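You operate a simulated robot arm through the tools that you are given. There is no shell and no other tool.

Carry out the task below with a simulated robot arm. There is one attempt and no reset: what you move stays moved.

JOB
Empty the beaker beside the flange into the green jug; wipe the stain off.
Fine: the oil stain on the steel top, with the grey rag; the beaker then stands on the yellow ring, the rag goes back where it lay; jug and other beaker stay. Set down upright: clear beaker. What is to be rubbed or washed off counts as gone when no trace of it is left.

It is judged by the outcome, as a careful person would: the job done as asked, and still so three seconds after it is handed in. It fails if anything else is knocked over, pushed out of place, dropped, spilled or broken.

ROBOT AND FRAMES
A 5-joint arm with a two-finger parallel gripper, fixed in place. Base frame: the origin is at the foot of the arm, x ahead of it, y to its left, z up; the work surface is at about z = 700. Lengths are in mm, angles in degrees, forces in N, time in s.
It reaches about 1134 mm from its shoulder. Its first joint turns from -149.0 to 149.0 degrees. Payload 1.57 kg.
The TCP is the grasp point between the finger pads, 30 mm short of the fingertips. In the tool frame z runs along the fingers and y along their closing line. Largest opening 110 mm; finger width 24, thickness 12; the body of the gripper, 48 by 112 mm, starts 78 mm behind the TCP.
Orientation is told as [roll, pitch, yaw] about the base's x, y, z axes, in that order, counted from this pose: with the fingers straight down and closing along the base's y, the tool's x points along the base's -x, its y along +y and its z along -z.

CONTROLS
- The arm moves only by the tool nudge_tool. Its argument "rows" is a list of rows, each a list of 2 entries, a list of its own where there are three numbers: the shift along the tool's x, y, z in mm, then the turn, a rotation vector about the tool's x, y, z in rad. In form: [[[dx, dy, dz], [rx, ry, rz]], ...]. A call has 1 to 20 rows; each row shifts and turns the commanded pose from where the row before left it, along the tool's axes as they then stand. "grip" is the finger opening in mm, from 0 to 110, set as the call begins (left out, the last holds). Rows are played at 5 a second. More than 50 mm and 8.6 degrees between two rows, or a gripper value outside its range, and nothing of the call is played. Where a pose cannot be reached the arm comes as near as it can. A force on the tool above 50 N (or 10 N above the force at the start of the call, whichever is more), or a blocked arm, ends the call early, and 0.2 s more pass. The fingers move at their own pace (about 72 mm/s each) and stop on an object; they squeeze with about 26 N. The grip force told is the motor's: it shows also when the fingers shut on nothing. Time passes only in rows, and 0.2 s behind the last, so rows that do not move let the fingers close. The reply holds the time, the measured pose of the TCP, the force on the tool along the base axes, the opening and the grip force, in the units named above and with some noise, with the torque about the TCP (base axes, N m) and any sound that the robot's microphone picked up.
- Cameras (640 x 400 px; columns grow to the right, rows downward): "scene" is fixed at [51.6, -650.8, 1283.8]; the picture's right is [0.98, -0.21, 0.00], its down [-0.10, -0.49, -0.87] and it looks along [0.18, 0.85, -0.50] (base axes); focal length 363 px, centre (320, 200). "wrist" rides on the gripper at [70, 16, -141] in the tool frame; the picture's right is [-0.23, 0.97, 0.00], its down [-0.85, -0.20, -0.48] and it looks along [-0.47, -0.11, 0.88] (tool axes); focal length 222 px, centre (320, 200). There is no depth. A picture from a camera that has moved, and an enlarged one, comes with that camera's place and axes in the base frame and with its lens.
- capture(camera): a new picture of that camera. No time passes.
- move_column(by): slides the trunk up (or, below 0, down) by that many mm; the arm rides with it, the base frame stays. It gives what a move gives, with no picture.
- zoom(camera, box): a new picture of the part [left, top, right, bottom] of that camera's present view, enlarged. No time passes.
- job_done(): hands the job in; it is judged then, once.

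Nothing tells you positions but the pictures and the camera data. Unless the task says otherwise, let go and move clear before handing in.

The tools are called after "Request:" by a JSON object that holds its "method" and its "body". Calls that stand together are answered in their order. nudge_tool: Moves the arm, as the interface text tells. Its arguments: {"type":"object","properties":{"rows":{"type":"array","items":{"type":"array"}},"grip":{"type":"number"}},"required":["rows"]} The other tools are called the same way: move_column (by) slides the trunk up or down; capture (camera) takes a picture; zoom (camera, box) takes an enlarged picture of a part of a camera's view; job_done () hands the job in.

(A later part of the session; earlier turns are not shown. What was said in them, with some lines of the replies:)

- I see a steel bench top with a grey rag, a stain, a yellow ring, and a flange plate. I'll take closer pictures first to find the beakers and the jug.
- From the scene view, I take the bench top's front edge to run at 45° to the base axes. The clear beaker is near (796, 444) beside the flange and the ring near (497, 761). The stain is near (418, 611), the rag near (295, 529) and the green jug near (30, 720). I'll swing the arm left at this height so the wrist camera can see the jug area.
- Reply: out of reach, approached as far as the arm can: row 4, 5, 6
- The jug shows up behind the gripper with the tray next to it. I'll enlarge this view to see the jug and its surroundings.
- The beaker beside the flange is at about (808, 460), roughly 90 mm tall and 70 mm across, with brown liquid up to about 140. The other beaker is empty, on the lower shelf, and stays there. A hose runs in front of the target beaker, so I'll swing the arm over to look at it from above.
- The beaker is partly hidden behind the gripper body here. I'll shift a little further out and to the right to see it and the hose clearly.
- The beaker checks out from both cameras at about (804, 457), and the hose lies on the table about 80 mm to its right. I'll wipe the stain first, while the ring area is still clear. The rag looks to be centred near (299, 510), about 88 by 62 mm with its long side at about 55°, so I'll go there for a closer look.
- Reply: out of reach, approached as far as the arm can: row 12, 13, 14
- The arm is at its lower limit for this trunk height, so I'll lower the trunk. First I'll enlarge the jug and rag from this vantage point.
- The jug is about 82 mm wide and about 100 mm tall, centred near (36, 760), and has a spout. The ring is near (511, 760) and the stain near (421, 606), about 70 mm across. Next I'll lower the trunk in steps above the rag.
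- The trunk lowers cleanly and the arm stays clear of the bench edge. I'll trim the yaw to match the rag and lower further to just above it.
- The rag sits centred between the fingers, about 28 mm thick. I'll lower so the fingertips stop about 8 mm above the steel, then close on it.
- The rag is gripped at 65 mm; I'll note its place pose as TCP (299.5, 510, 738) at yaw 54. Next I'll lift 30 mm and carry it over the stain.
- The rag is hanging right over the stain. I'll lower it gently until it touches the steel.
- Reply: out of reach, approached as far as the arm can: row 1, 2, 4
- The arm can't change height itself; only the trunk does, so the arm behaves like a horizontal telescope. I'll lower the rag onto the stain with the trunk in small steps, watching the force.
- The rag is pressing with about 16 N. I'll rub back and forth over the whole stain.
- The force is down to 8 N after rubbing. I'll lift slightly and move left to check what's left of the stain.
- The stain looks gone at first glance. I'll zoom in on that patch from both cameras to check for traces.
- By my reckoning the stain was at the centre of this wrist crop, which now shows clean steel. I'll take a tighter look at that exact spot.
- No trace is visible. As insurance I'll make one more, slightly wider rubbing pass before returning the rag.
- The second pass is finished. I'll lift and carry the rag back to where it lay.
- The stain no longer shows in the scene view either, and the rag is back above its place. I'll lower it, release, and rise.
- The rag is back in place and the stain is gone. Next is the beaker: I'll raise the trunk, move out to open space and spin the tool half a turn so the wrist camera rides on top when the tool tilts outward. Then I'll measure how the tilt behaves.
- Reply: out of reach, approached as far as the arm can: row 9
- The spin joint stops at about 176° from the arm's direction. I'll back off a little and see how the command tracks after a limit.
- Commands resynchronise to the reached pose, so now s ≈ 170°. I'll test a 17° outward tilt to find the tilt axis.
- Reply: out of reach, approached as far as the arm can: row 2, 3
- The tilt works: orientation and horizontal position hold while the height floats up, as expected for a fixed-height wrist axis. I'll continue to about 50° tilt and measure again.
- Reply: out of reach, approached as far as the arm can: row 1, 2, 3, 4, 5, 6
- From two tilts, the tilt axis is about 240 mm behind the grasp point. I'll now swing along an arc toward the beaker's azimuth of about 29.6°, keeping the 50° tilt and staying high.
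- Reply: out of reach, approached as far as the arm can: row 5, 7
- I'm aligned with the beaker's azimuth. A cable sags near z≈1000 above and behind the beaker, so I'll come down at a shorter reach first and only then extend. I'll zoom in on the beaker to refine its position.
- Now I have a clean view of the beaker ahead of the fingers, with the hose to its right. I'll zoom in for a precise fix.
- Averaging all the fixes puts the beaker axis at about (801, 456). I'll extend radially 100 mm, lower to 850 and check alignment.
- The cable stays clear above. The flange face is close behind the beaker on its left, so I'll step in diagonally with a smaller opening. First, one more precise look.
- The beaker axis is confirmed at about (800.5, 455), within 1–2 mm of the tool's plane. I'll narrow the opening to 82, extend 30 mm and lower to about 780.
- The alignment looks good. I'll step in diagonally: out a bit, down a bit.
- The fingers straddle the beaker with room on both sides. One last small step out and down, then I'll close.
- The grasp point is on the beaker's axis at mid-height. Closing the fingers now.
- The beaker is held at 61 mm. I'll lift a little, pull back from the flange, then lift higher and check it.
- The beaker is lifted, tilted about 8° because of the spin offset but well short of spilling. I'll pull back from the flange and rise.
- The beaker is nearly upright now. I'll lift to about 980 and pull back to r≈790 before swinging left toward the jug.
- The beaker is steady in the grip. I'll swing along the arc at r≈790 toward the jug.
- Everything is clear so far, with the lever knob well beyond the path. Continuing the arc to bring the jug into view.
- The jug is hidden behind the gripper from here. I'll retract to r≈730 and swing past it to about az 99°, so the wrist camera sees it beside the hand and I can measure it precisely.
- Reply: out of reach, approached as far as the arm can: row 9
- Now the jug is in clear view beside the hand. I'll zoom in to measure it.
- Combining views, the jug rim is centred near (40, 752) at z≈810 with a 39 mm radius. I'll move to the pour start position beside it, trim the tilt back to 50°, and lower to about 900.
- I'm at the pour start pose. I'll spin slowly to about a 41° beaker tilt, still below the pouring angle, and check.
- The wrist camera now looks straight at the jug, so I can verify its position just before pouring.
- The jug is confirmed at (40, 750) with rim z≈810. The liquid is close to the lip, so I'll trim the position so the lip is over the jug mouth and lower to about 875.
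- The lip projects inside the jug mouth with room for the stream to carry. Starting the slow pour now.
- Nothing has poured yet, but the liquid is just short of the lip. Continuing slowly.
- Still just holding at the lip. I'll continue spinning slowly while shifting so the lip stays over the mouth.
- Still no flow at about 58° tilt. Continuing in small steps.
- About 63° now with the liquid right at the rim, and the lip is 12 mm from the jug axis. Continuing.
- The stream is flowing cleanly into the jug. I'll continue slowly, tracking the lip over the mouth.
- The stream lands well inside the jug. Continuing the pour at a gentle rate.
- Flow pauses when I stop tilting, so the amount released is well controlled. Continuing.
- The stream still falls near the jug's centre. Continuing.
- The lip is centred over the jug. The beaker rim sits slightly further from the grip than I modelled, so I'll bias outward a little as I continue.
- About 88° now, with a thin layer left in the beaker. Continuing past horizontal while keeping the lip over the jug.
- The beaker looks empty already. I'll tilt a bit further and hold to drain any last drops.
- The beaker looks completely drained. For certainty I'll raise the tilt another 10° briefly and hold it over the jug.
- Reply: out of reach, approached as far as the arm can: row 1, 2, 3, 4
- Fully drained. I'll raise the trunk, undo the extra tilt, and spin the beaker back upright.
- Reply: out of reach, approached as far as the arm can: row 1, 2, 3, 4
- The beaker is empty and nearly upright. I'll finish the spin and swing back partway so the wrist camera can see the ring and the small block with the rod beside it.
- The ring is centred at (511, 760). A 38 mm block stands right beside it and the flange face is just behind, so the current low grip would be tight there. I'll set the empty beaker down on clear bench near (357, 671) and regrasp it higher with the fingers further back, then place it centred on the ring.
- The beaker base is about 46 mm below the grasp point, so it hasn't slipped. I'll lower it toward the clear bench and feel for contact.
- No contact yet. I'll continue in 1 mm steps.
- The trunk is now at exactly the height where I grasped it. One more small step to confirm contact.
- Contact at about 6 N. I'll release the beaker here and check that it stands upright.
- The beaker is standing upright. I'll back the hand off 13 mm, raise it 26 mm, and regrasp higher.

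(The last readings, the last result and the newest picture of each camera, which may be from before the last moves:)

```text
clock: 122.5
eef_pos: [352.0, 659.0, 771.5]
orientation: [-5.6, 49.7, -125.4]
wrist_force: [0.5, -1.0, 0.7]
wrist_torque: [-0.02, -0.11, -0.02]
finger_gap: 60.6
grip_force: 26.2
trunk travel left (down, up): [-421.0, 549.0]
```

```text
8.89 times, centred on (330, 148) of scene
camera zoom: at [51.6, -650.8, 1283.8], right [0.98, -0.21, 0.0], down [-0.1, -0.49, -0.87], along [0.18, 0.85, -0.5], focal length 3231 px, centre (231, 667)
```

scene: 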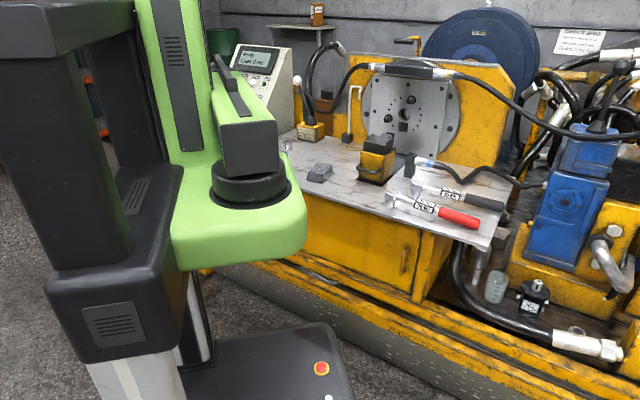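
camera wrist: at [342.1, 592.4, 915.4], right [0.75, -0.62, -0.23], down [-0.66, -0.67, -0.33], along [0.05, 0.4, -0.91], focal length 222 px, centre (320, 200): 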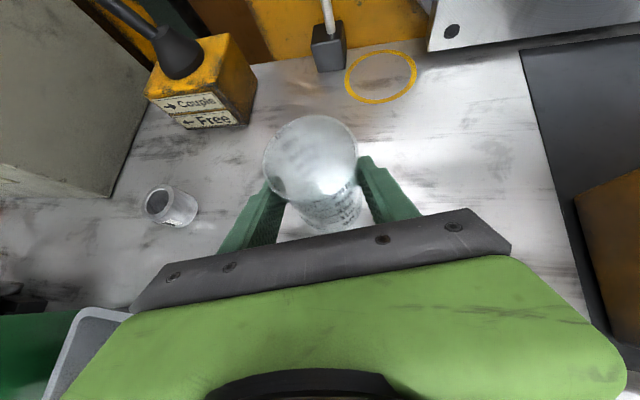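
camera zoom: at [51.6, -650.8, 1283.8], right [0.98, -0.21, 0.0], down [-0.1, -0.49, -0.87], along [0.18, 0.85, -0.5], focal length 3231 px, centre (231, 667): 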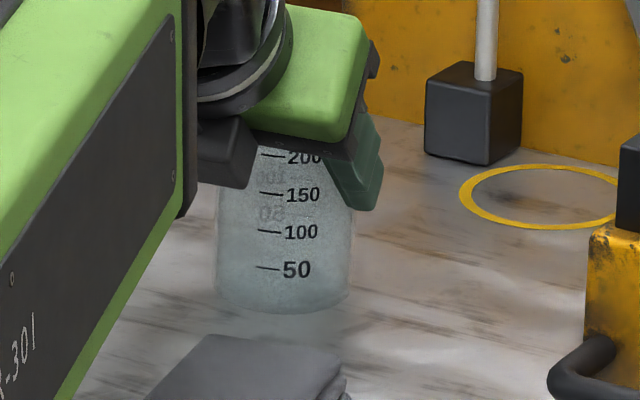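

Regrasped at 60.6 mm with the beaker upright. I'll lift it and carry it toward the ring, staying below the rod's hook.

Request:
{"method": "move_column", "body": {"by": 60}}

Request:
{"method": "nudge_tool", "body": {"rows": [[[16.3, 18.65, 17.38], [-0.0191, 0.0016, 0.0162]], [[16.3, 18.65, 17.38], [-0.0191, 0.0016, 0.0162]], [[16.3, 18.65, 17.38], [-0.0191, 0.0016, 0.0162]], [[16.3, 18.65, 17.38], [-0.0191, 0.0016, 0.0162]]]}}

Request:
{"method": "capture", "body": {"camera": "wrist"}}

Request:
{"method": "zoom", "body": {"camera": "scene", "box": [290, 70, 410, 170]}}

```text
clock: 123.5
eef_pos: [352.7, 660.0, 832.7]
orientation: [-5.5, 49.8, -125.4]
wrist_force: [0.5, -1.1, -0.8]
wrist_torque: [-0.03, -0.02, 0.0]
finger_gap: 60.6
grip_force: 25.8
trunk travel left (down, up): [-481.0, 489.0]
```

```text
clock: 124.5
eef_pos: [466.9, 698.7, 832.9]
orientation: [-5.6, 49.7, -131.0]
wrist_force: [0.1, 0.1, -0.5]
wrist_torque: [-0.01, 0.01, -0.01]
finger_gap: 60.6
grip_force: 25.5
trunk travel left (down, up): [-481.0, 489.0]
```

```text
taken
camera wrist: at [450.1, 633.2, 975.3], right [0.68, -0.69, -0.23], down [-0.73, -0.6, -0.33], along [0.09, 0.4, -0.91], focal length 222 px, centre (320, 200)
```

wrist: 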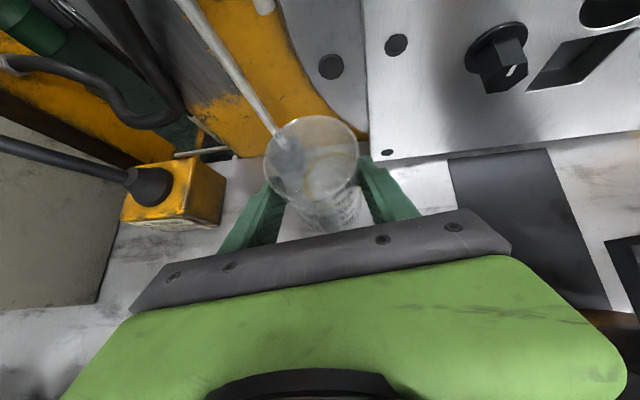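

```text
4.00 times, centred on (350, 120) of scene
camera zoom: at [51.6, -650.8, 1283.8], right [0.98, -0.21, 0.0], down [-0.1, -0.49, -0.87], along [0.18, 0.85, -0.5], focal length 1454 px, centre (200, 520)
```

zoom: 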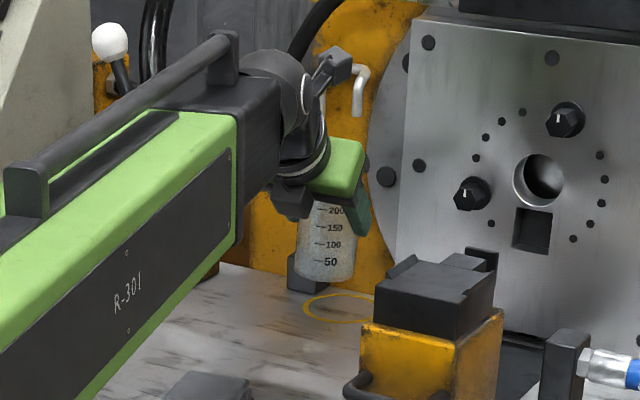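

The beaker is just short of the ring, below the hook and clear of the block. Extending the last stretch to r≈903.

Request:
{"method": "nudge_tool", "body": {"rows": [[[9.0, -0.76, 10.7], [0, 0, 0]], [[9.0, -0.76, 10.7], [0, 0, 0]], [[9.0, -0.76, 10.7], [0, 0, 0]], [[9.0, -0.76, 10.7], [0, 0, 0]]]}}

Request:
{"method": "capture", "body": {"camera": "wrist"}}

Request:
{"method": "zoom", "body": {"camera": "scene", "box": [310, 90, 400, 160]}}

```text
clock: 125.5
eef_pos: [496.9, 745.0, 832.7]
orientation: [-5.6, 49.7, -131.1]
wrist_force: [-0.3, -1.3, -0.2]
wrist_torque: [-0.01, 0.03, 0.0]
finger_gap: 60.2
grip_force: 26.0
trunk travel left (down, up): [-481.0, 489.0]
```

```text
taken
camera wrist: at [481.3, 679.3, 975.3], right [0.68, -0.69, -0.23], down [-0.73, -0.6, -0.33], along [0.09, 0.4, -0.91], focal length 222 px, centre (320, 200)
```

wrist: 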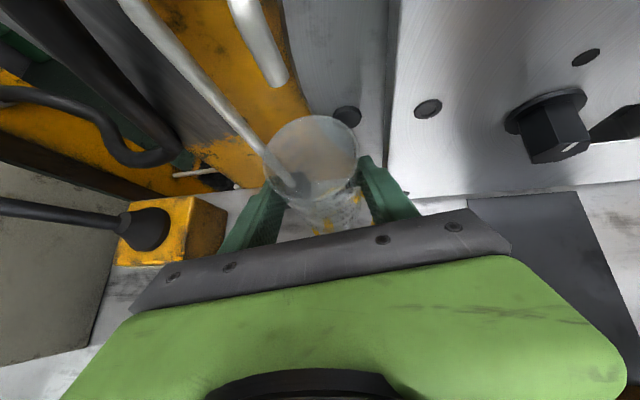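

```text
5.71 times, centred on (355, 125) of scene
camera zoom: at [51.6, -650.8, 1283.8], right [0.98, -0.21, 0.0], down [-0.1, -0.49, -0.87], along [0.18, 0.85, -0.5], focal length 2077 px, centre (120, 629)
```

zoom: 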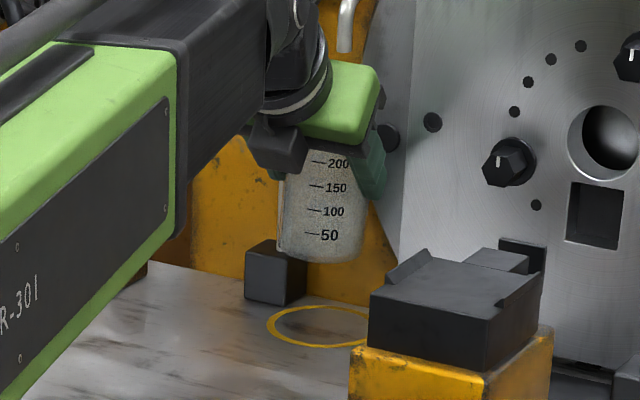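

The beaker is above the ring, about 7 mm short. I'll lower 40 mm, extend the remainder and check.

Request:
{"method": "move_column", "body": {"by": -38}}

Request:
{"method": "nudge_tool", "body": {"rows": [[[2.41, -0.2, 2.87], [0, 0, 0]], [[2.41, -0.2, 2.87], [0, 0, 0]]]}}

Request:
{"method": "capture", "body": {"camera": "wrist"}}

Request:
{"method": "zoom", "body": {"camera": "scene", "box": [310, 100, 400, 160]}}

```text
clock: 126.3
eef_pos: [497.5, 745.0, 795.4]
orientation: [-5.6, 49.7, -131.0]
wrist_force: [-0.1, -0.3, 0.2]
wrist_torque: [0.02, 0.0, 0.0]
finger_gap: 60.5
grip_force: 25.8
trunk travel left (down, up): [-443.0, 527.0]
```

```text
clock: 127.0
eef_pos: [502.1, 750.9, 794.2]
orientation: [-5.6, 49.7, -131.0]
wrist_force: [-0.6, -0.1, -0.9]
wrist_torque: [0.0, 0.01, -0.02]
finger_gap: 60.6
grip_force: 26.0
trunk travel left (down, up): [-443.0, 527.0]
```

```text
taken
camera wrist: at [485.1, 685.5, 937.3], right [0.68, -0.69, -0.23], down [-0.73, -0.6, -0.33], along [0.09, 0.4, -0.91], focal length 222 px, centre (320, 200)
```

wrist: 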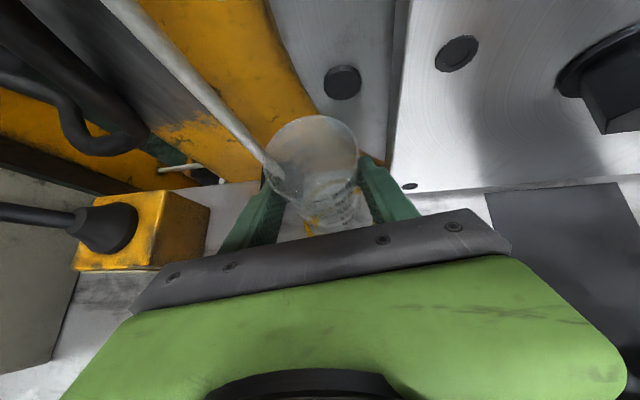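

```text
6.67 times, centred on (355, 130) of scene
camera zoom: at [51.6, -650.8, 1283.8], right [0.98, -0.21, 0.0], down [-0.1, -0.49, -0.87], along [0.18, 0.85, -0.5], focal length 2423 px, centre (87, 667)
```

zoom: 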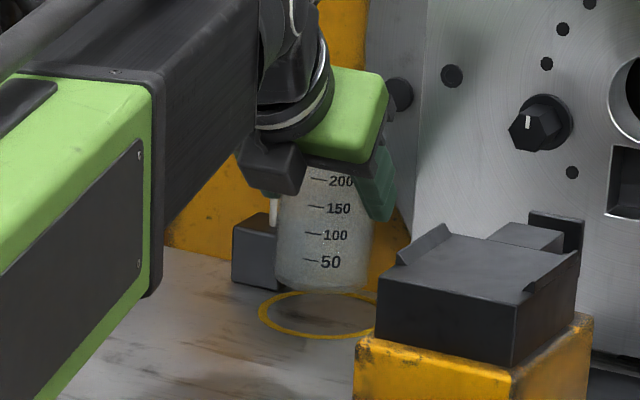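

It looks nearly centred. I'll take a closer look to compare the beaker's base with the ring before touching down.

Request:
{"method": "zoom", "body": {"camera": "scene", "box": [335, 120, 380, 155]}}

Request:
{"method": "zoom", "body": {"camera": "wrist", "box": [240, 100, 400, 240]}}

```text
11.43 times, centred on (358, 138) of scene
camera zoom: at [51.6, -650.8, 1283.8], right [0.98, -0.21, 0.0], down [-0.1, -0.49, -0.87], along [0.18, 0.85, -0.5], focal length 4154 px, centre (-109, 914)
```

zoom: 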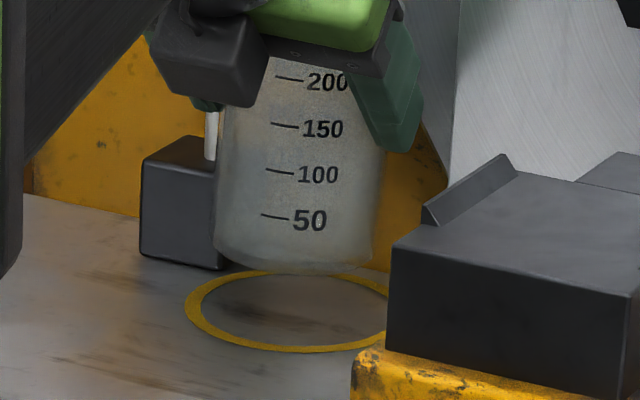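

```text
2.86 times, centred on (320, 170) of wrist
camera zoom: at [485.1, 685.5, 937.3], right [0.68, -0.69, -0.23], down [-0.73, -0.6, -0.33], along [0.09, 0.4, -0.91], focal length 635 px, centre (320, 286)
```

zoom: 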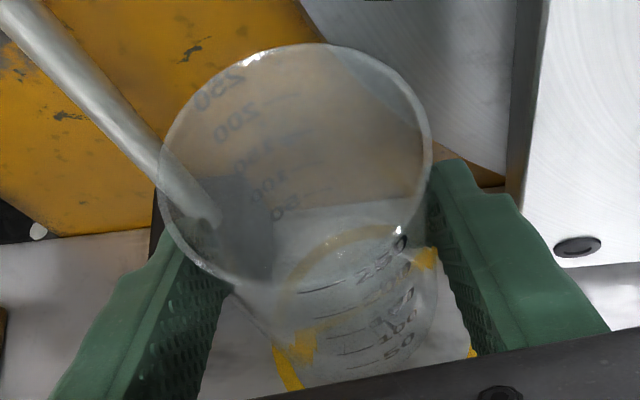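

Accounting for how the base looked when it stood on the bench earlier, the beaker should land within a few mm of the ring's centre. I'll ease back 2 mm for flange clearance and lower.

Request:
{"method": "nudge_tool", "body": {"rows": [[[-1.29, 0.11, -1.53], [0, 0, 0]]]}}

Request:
{"method": "move_column", "body": {"by": -18}}

Request:
{"method": "zoom", "body": {"camera": "scene", "box": [335, 120, 380, 155]}}

Request:
{"method": "zoom", "body": {"camera": "wrist", "box": [240, 100, 400, 240]}}

```text
clock: 127.3
eef_pos: [500.5, 750.2, 795.6]
orientation: [-5.5, 49.7, -131.0]
wrist_force: [0.7, -0.1, -0.2]
wrist_torque: [0.0, 0.01, -0.01]
finger_gap: 60.5
grip_force: 26.2
trunk travel left (down, up): [-443.0, 527.0]
```

```text
clock: 128.0
eef_pos: [500.8, 749.7, 775.9]
orientation: [-5.7, 49.7, -131.0]
wrist_force: [-0.2, -1.2, -0.4]
wrist_torque: [-0.01, 0.03, 0.03]
finger_gap: 60.3
grip_force: 25.7
trunk travel left (down, up): [-425.0, 545.0]
```

```text
11.43 times, centred on (358, 138) of scene
camera zoom: at [51.6, -650.8, 1283.8], right [0.98, -0.21, 0.0], down [-0.1, -0.49, -0.87], along [0.18, 0.85, -0.5], focal length 4154 px, centre (-109, 914)
```

zoom: 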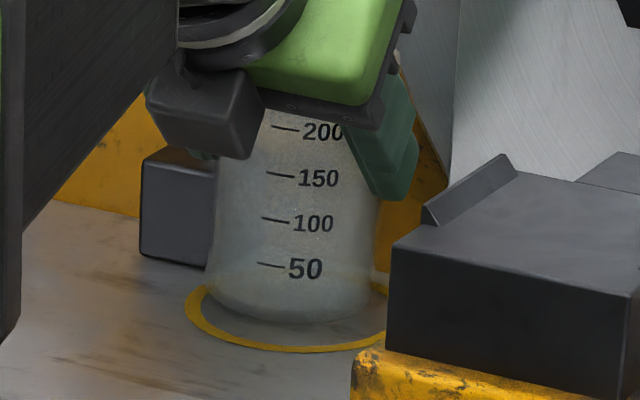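

```text
2.86 times, centred on (320, 170) of wrist
camera zoom: at [483.9, 683.7, 919.3], right [0.68, -0.69, -0.23], down [-0.73, -0.6, -0.33], along [0.09, 0.4, -0.91], focal length 635 px, centre (320, 286)
```

zoom: 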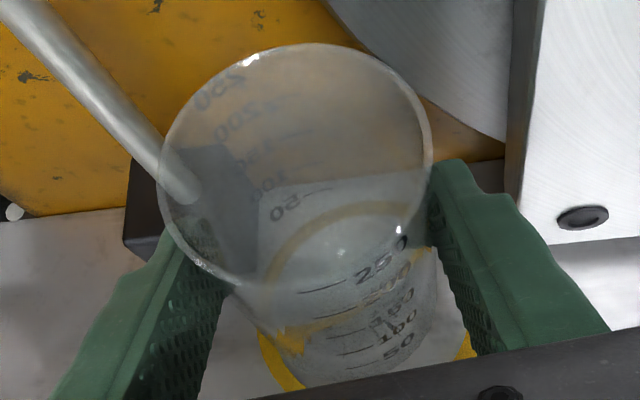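

The base is settling neatly inside the ring. A 2 mm trim, then I'll lower to contact.

Request:
{"method": "nudge_tool", "body": {"rows": [[[-1.12, 2.1, -1.53], [0, 0, 0]]]}}

Request:
{"method": "move_column", "body": {"by": -3}}

Request:
{"method": "move_column", "body": {"by": -1}}

```text
clock: 128.4
eef_pos: [499.5, 746.3, 776.6]
orientation: [-5.6, 49.8, -131.0]
wrist_force: [0.5, 0.3, -0.3]
wrist_torque: [0.02, 0.01, 0.01]
finger_gap: 60.3
grip_force: 25.8
trunk travel left (down, up): [-425.0, 545.0]
```

```text
clock: 128.9
eef_pos: [499.6, 745.9, 773.2]
orientation: [-5.7, 49.6, -131.0]
wrist_force: [0.6, 1.0, -0.9]
wrist_torque: [-0.03, 0.01, -0.01]
finger_gap: 60.3
grip_force: 25.9
trunk travel left (down, up): [-422.0, 548.0]
```

```text
clock: 129.4
eef_pos: [501.1, 745.8, 773.4]
orientation: [-5.6, 49.8, -130.9]
wrist_force: [0.0, 0.4, 3.2]
wrist_torque: [0.02, -0.2, 0.01]
finger_gap: 59.9
grip_force: 25.8
trunk travel left (down, up): [-421.0, 549.0]
```

Contact at the same trunk height as when it stood on the bench. I'll open to 78 mm and check the beaker.

Request:
{"method": "nudge_tool", "body": {"rows": [[[0, 0, 0], [0, 0, 0]], [[0, 0, 0], [0, 0, 0]], [[0, 0, 0], [0, 0, 0]]], "grip": 78}}

Request:
{"method": "zoom", "body": {"camera": "scene", "box": [335, 120, 380, 155]}}

Request:
{"method": "zoom", "body": {"camera": "wrist", "box": [200, 80, 440, 250]}}

```text
clock: 130.2
eef_pos: [500.3, 747.5, 773.3]
orientation: [-5.5, 49.6, -131.0]
wrist_force: [0.8, -0.5, -0.2]
wrist_torque: [0.02, -0.02, -0.03]
finger_gap: 77.7
grip_force: 0.1
trunk travel left (down, up): [-421.0, 549.0]
```

```text
11.43 times, centred on (358, 138) of scene
camera zoom: at [51.6, -650.8, 1283.8], right [0.98, -0.21, 0.0], down [-0.1, -0.49, -0.87], along [0.18, 0.85, -0.5], focal length 4154 px, centre (-109, 914)
```

zoom: 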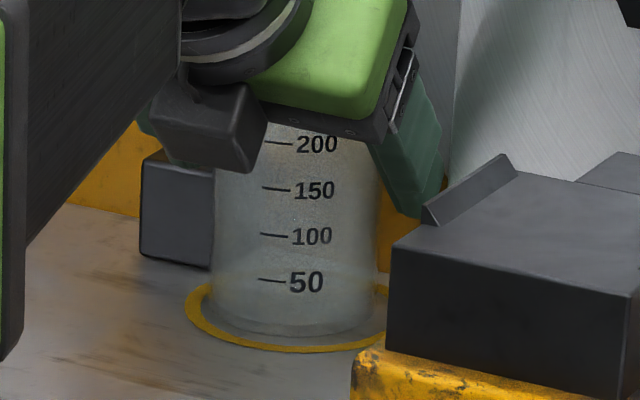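

```text
2.35 times, centred on (320, 165) of wrist
camera zoom: at [484.3, 681.0, 915.3], right [0.68, -0.69, -0.23], down [-0.73, -0.6, -0.33], along [0.09, 0.4, -0.91], focal length 523 px, centre (320, 282)
```

zoom: 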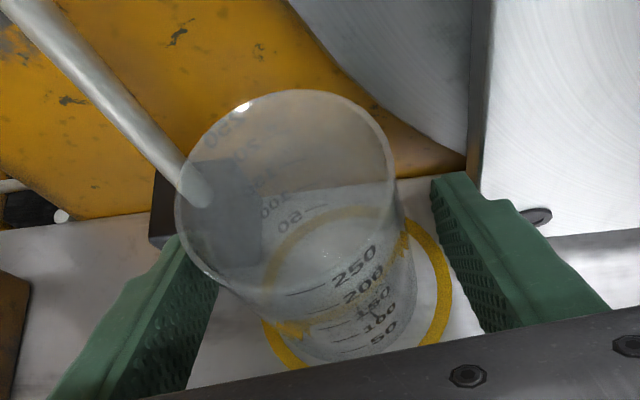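

The beaker stands upright, centred in the ring. It's slightly nearer the left finger, so I'll shift the hand 2.5 mm left, then back straight out.

Request:
{"method": "nudge_tool", "body": {"rows": [[[-0.21, -2.49, 0], [0, 0, 0]], [[-4.5, 0.38, -5.35], [0, 0, 0]], [[-4.5, 0.38, -5.35], [0, 0, 0]], [[-9.0, 0.76, -10.7], [0, 0, 0]], [[-9.0, 0.76, -10.7], [0, 0, 0]], [[-9.0, 0.76, -10.7], [0, 0, 0]], [[-9.0, 0.76, -10.7], [0, 0, 0]], [[-9.0, 0.76, -10.7], [0, 0, 0]]]}}

Request:
{"method": "capture", "body": {"camera": "wrist"}}

Request:
{"method": "zoom", "body": {"camera": "scene", "box": [310, 90, 400, 160]}}

```text
clock: 132.0
eef_pos: [453.4, 677.1, 772.5]
orientation: [-5.6, 49.6, -131.1]
wrist_force: [-0.3, -0.5, -0.6]
wrist_torque: [0.04, 0.0, -0.01]
finger_gap: 78.0
grip_force: 0.0
trunk travel left (down, up): [-421.0, 549.0]
```

```text
taken
camera wrist: at [436.2, 612.3, 915.4], right [0.68, -0.69, -0.23], down [-0.73, -0.6, -0.33], along [0.09, 0.4, -0.91], focal length 222 px, centre (320, 200)
```

wrist: 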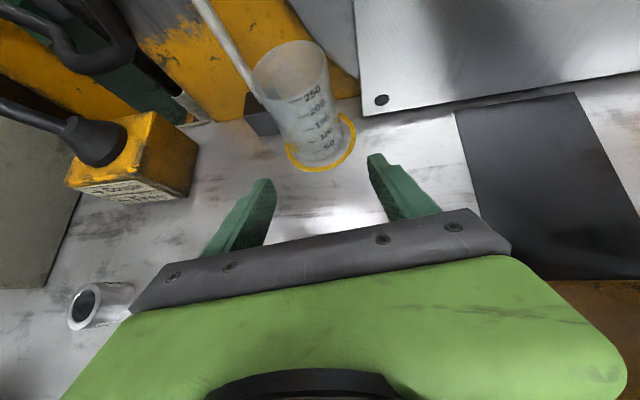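

```text
5.71 times, centred on (355, 125) of scene
camera zoom: at [51.6, -650.8, 1283.8], right [0.98, -0.21, 0.0], down [-0.1, -0.49, -0.87], along [0.18, 0.85, -0.5], focal length 2077 px, centre (120, 629)
```

zoom: 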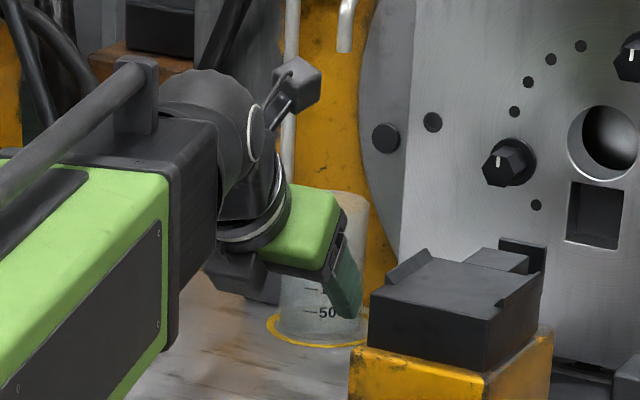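

The hand is clear of the beaker. I'll take a close look at it, then retract and rise for a final survey.

Request:
{"method": "zoom", "body": {"camera": "wrist", "box": [220, 20, 400, 190]}}

Request:
{"method": "nudge_tool", "body": {"rows": [[[-16, 1.35, -19], [0, 0, 0]], [[-16, 1.35, -19], [0, 0, 0]], [[-16, 1.35, -19], [0, 0, 0]]]}}

Request:
{"method": "move_column", "body": {"by": 250}}

Request:
{"method": "capture", "body": {"camera": "scene"}}

Request:
{"method": "capture", "body": {"camera": "wrist"}}

```text
2.35 times, centred on (310, 105) of wrist
camera zoom: at [436.2, 612.3, 915.4], right [0.68, -0.69, -0.23], down [-0.73, -0.6, -0.33], along [0.09, 0.4, -0.91], focal length 523 px, centre (344, 424)
```

zoom: 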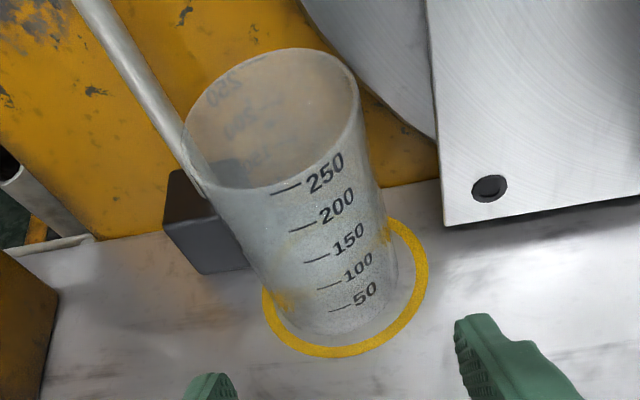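

```text
clock: 132.8
eef_pos: [411.9, 616.1, 772.1]
orientation: [-5.6, 49.8, -131.1]
wrist_force: [-0.3, 0.6, -0.5]
wrist_torque: [0.01, -0.02, 0.03]
finger_gap: 78.2
grip_force: 0.1
trunk travel left (down, up): [-421.0, 549.0]
```

```text
clock: 135.4
eef_pos: [411.5, 615.4, 1022.4]
orientation: [-5.6, 49.6, -131.0]
wrist_force: [-0.7, -0.5, -0.1]
wrist_torque: [0.01, -0.01, 0.02]
finger_gap: 77.9
grip_force: 0.0
trunk travel left (down, up): [-671.0, 299.0]
```

```text
taken
```

scene: 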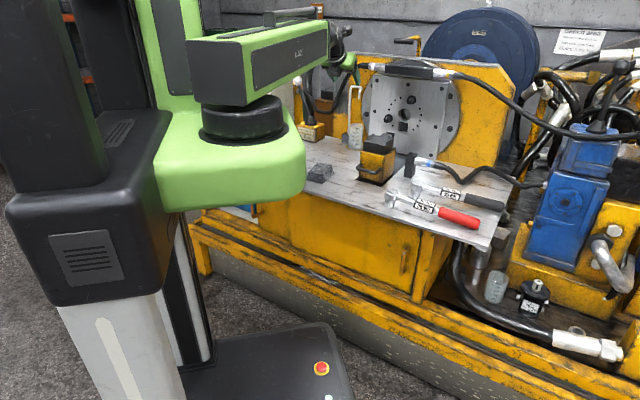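

```text
taken
camera wrist: at [395.3, 550.4, 1165.3], right [0.68, -0.69, -0.23], down [-0.73, -0.6, -0.33], along [0.09, 0.4, -0.91], focal length 222 px, centre (320, 200)
```

wrist: 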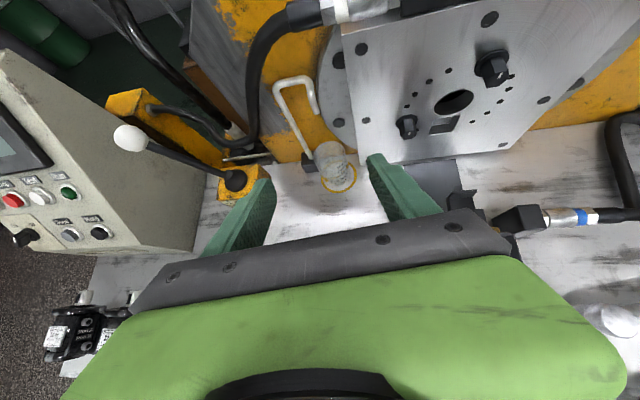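

The beaker is upright, empty and inside the ring. I'll return the tool to its straight-down pose for a final survey of the jug, stain spot and rag.

Request:
{"method": "move_column", "body": {"by": 110}}

Request:
{"method": "nudge_tool", "body": {"rows": [[[0, 0, 0], [-0.0084, -0.0996, 0]], [[0, 0, 0], [-0.0084, -0.0996, 0]], [[0, 0, 0], [-0.0084, -0.0996, 0]], [[0, 0, 0], [-0.0084, -0.0996, 0]], [[0, 0, 0], [-0.0084, -0.0996, 0]], [[0, 0, 0], [-0.0084, -0.0996, 0]], [[0, 0, 0], [-0.0084, -0.0996, 0]], [[0, 0, 0], [-0.0084, -0.0996, 0]], [[0, 0, 0], [-0.0058, -0.069, 0]]], "grip": 110}}

Request:
{"method": "nudge_tool", "body": {"rows": [[[0, 0, 0], [0, 0, 0.14]], [[0, 0, 0], [0, 0, 0.14]], [[0, 0, 0], [0, 0, 0.14]], [[0, 0, 0], [0, 0, 0.14]], [[0, 0, 0], [0, 0, 0.14]], [[0, 0, 0], [0, 0, 0.14]], [[0, 0, 0], [0, 0, 0.14]], [[0, 0, 0], [0, 0, 0.14]], [[0, 0, 0], [0, 0, 0.14]], [[0, 0, 0], [0, 0, 0.14]], [[0, 0, 0], [0, 0, 0.14]], [[0, 0, 0], [0, 0, 0.14]], [[0, 0, 0], [0, 0, 0.14]], [[0, 0, 0], [0, 0, 0.14]], [[0, 0, 0], [0, 0, 0.14]], [[0, 0, 0], [0, 0, 0.14]], [[0, 0, 0], [0, 0, 0.14]], [[0, 0, 0], [0, 0, 0.14]], [[0, 0, 0], [0, 0, 0.14]], [[0, 0, 0], [0, 0, 0.14]]]}}

Request:
{"method": "capture", "body": {"camera": "wrist"}}

```text
clock: 136.8
eef_pos: [411.6, 615.9, 1133.1]
orientation: [-5.7, 49.7, -131.0]
wrist_force: [0.4, 0.2, 0.2]
wrist_torque: [-0.03, 0.06, 0.0]
finger_gap: 78.2
grip_force: 0.1
trunk travel left (down, up): [-781.0, 189.0]
```

```text
clock: 138.8
eef_pos: [411.6, 616.0, 1047.8]
orientation: [0.1, 0.0, -128.5]
wrist_force: [-0.3, -0.1, -0.1]
wrist_torque: [0.0, 0.03, 0.0]
finger_gap: 110.1
grip_force: 0.0
out of reach, approached as far as the arm can: row 1, 2, 3, 4, 5, 6, 7, 8
trunk travel left (down, up): [-781.0, 189.0]
```

```text
clock: 143.0
eef_pos: [411.8, 617.2, 1047.4]
orientation: [-0.1, -0.1, 70.9]
wrist_force: [-0.8, -0.4, 0.7]
wrist_torque: [0.0, 0.02, 0.0]
finger_gap: 109.7
grip_force: 0.1
trunk travel left (down, up): [-781.0, 189.0]
```

```text
taken
camera wrist: at [374.0, 555.2, 1188.6], right [-0.85, 0.53, 0.0], down [0.47, 0.74, 0.48], along [0.26, 0.41, -0.88], focal length 222 px, centre (320, 200)
```

wrist: 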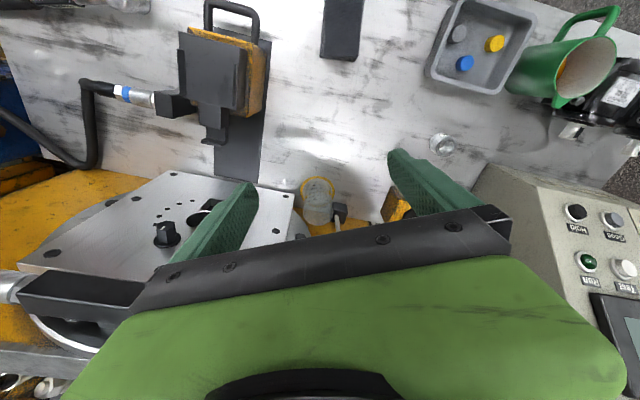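

From here I see the whole bench: the beaker on the ring, the rag, the jug. I'll zoom into each for the final check.

Request:
{"method": "zoom", "body": {"camera": "wrist", "box": [420, 0, 640, 160]}}

Request:
{"method": "zoom", "body": {"camera": "wrist", "box": [240, 0, 420, 240]}}

Request:
{"method": "zoom", "body": {"camera": "wrist", "box": [270, 60, 390, 150]}}

Request:
{"method": "capture", "body": {"camera": "scene"}}

Request:
{"method": "zoom", "body": {"camera": "scene", "box": [300, 100, 420, 200]}}

```text
2.50 times, centred on (530, 80) of wrist
camera zoom: at [374.0, 555.2, 1188.6], right [-0.85, 0.53, 0.0], down [0.47, 0.74, 0.48], along [0.26, 0.41, -0.88], focal length 555 px, centre (-205, 500)
```

zoom: 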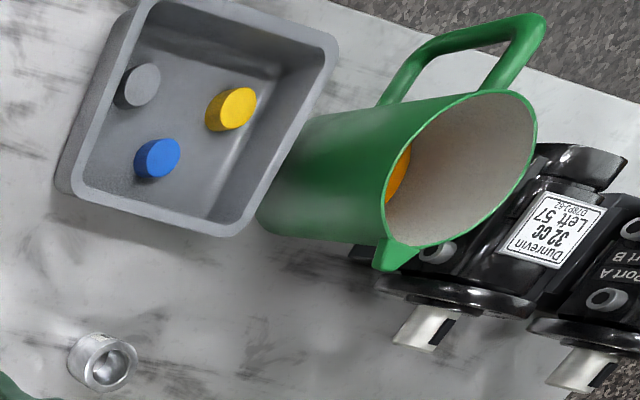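

```text
1.67 times, centred on (330, 120) of wrist
camera zoom: at [374.0, 555.2, 1188.6], right [-0.85, 0.53, 0.0], down [0.47, 0.74, 0.48], along [0.26, 0.41, -0.88], focal length 370 px, centre (303, 333)
```

zoom: 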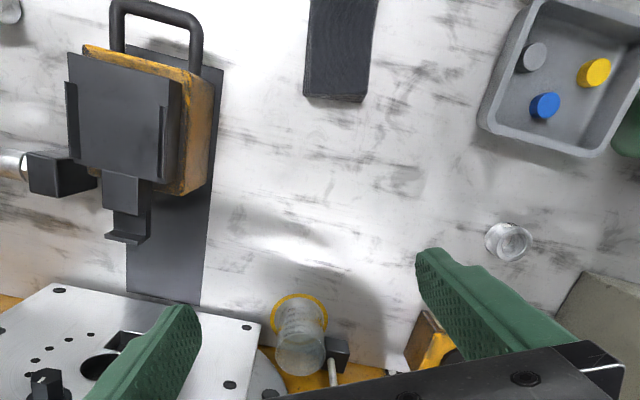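

```text
4.44 times, centred on (330, 105) of wrist
camera zoom: at [374.0, 555.2, 1188.6], right [-0.85, 0.53, 0.0], down [0.47, 0.74, 0.48], along [0.26, 0.41, -0.88], focal length 987 px, centre (276, 622)
```

zoom: 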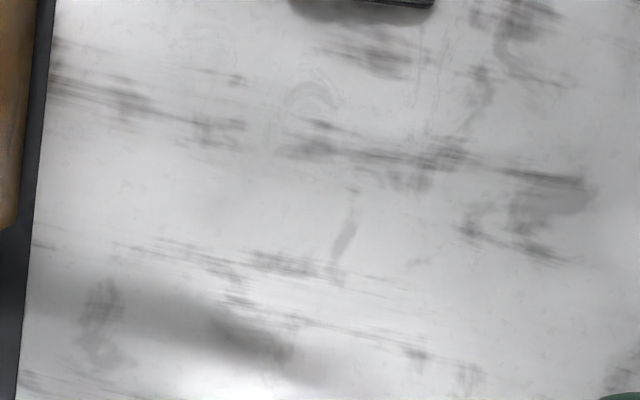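

```text
taken
```

scene: 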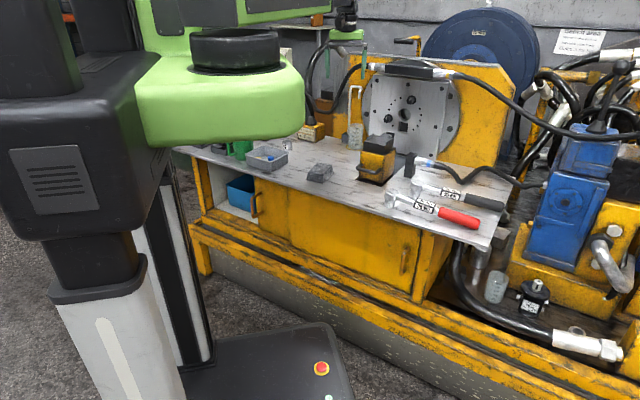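

```text
4.00 times, centred on (360, 150) of scene
camera zoom: at [51.6, -650.8, 1283.8], right [0.98, -0.21, 0.0], down [-0.1, -0.49, -0.87], along [0.18, 0.85, -0.5], focal length 1454 px, centre (160, 400)
```

zoom: 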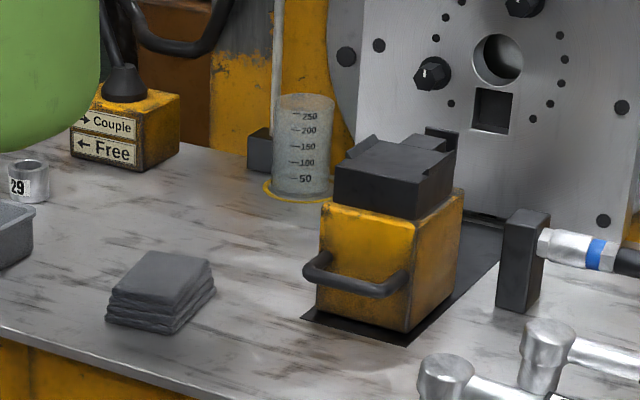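

Everything checks out:
- **Beaker:** it stands upright and empty inside the yellow ring.
- **Jug:** it is where it was, holds the liquid, and there is no spill around it.
- **Stain and rag:** no trace of the stain is visible, and the rag is back in its place.
- **Other beaker:** it hasn't been touched.

The arm is clear, so I'm handing in.

Request:
{"method": "job_done", "body": {}}

```text
The job is handed in.
```

I've finished the job and handed it in; I haven't seen the judge's result.

- **Beaker:** I emptied the beaker beside the flange into the green jug, with no spill visible around it. It now stands upright and empty inside the yellow ring, within about 5 mm of centre.
- **Stain:** I rubbed the oil stain with the grey rag in two passes. No trace showed in close-ups from either camera.
- **Rag:** it is back where it lay, within about 2 mm.
- **Jug and other beaker:** both are where they were.

On the way to the ring I set the empty beaker down once on clear bench. I regripped it higher there so the fingers would clear the small block beside the ring.
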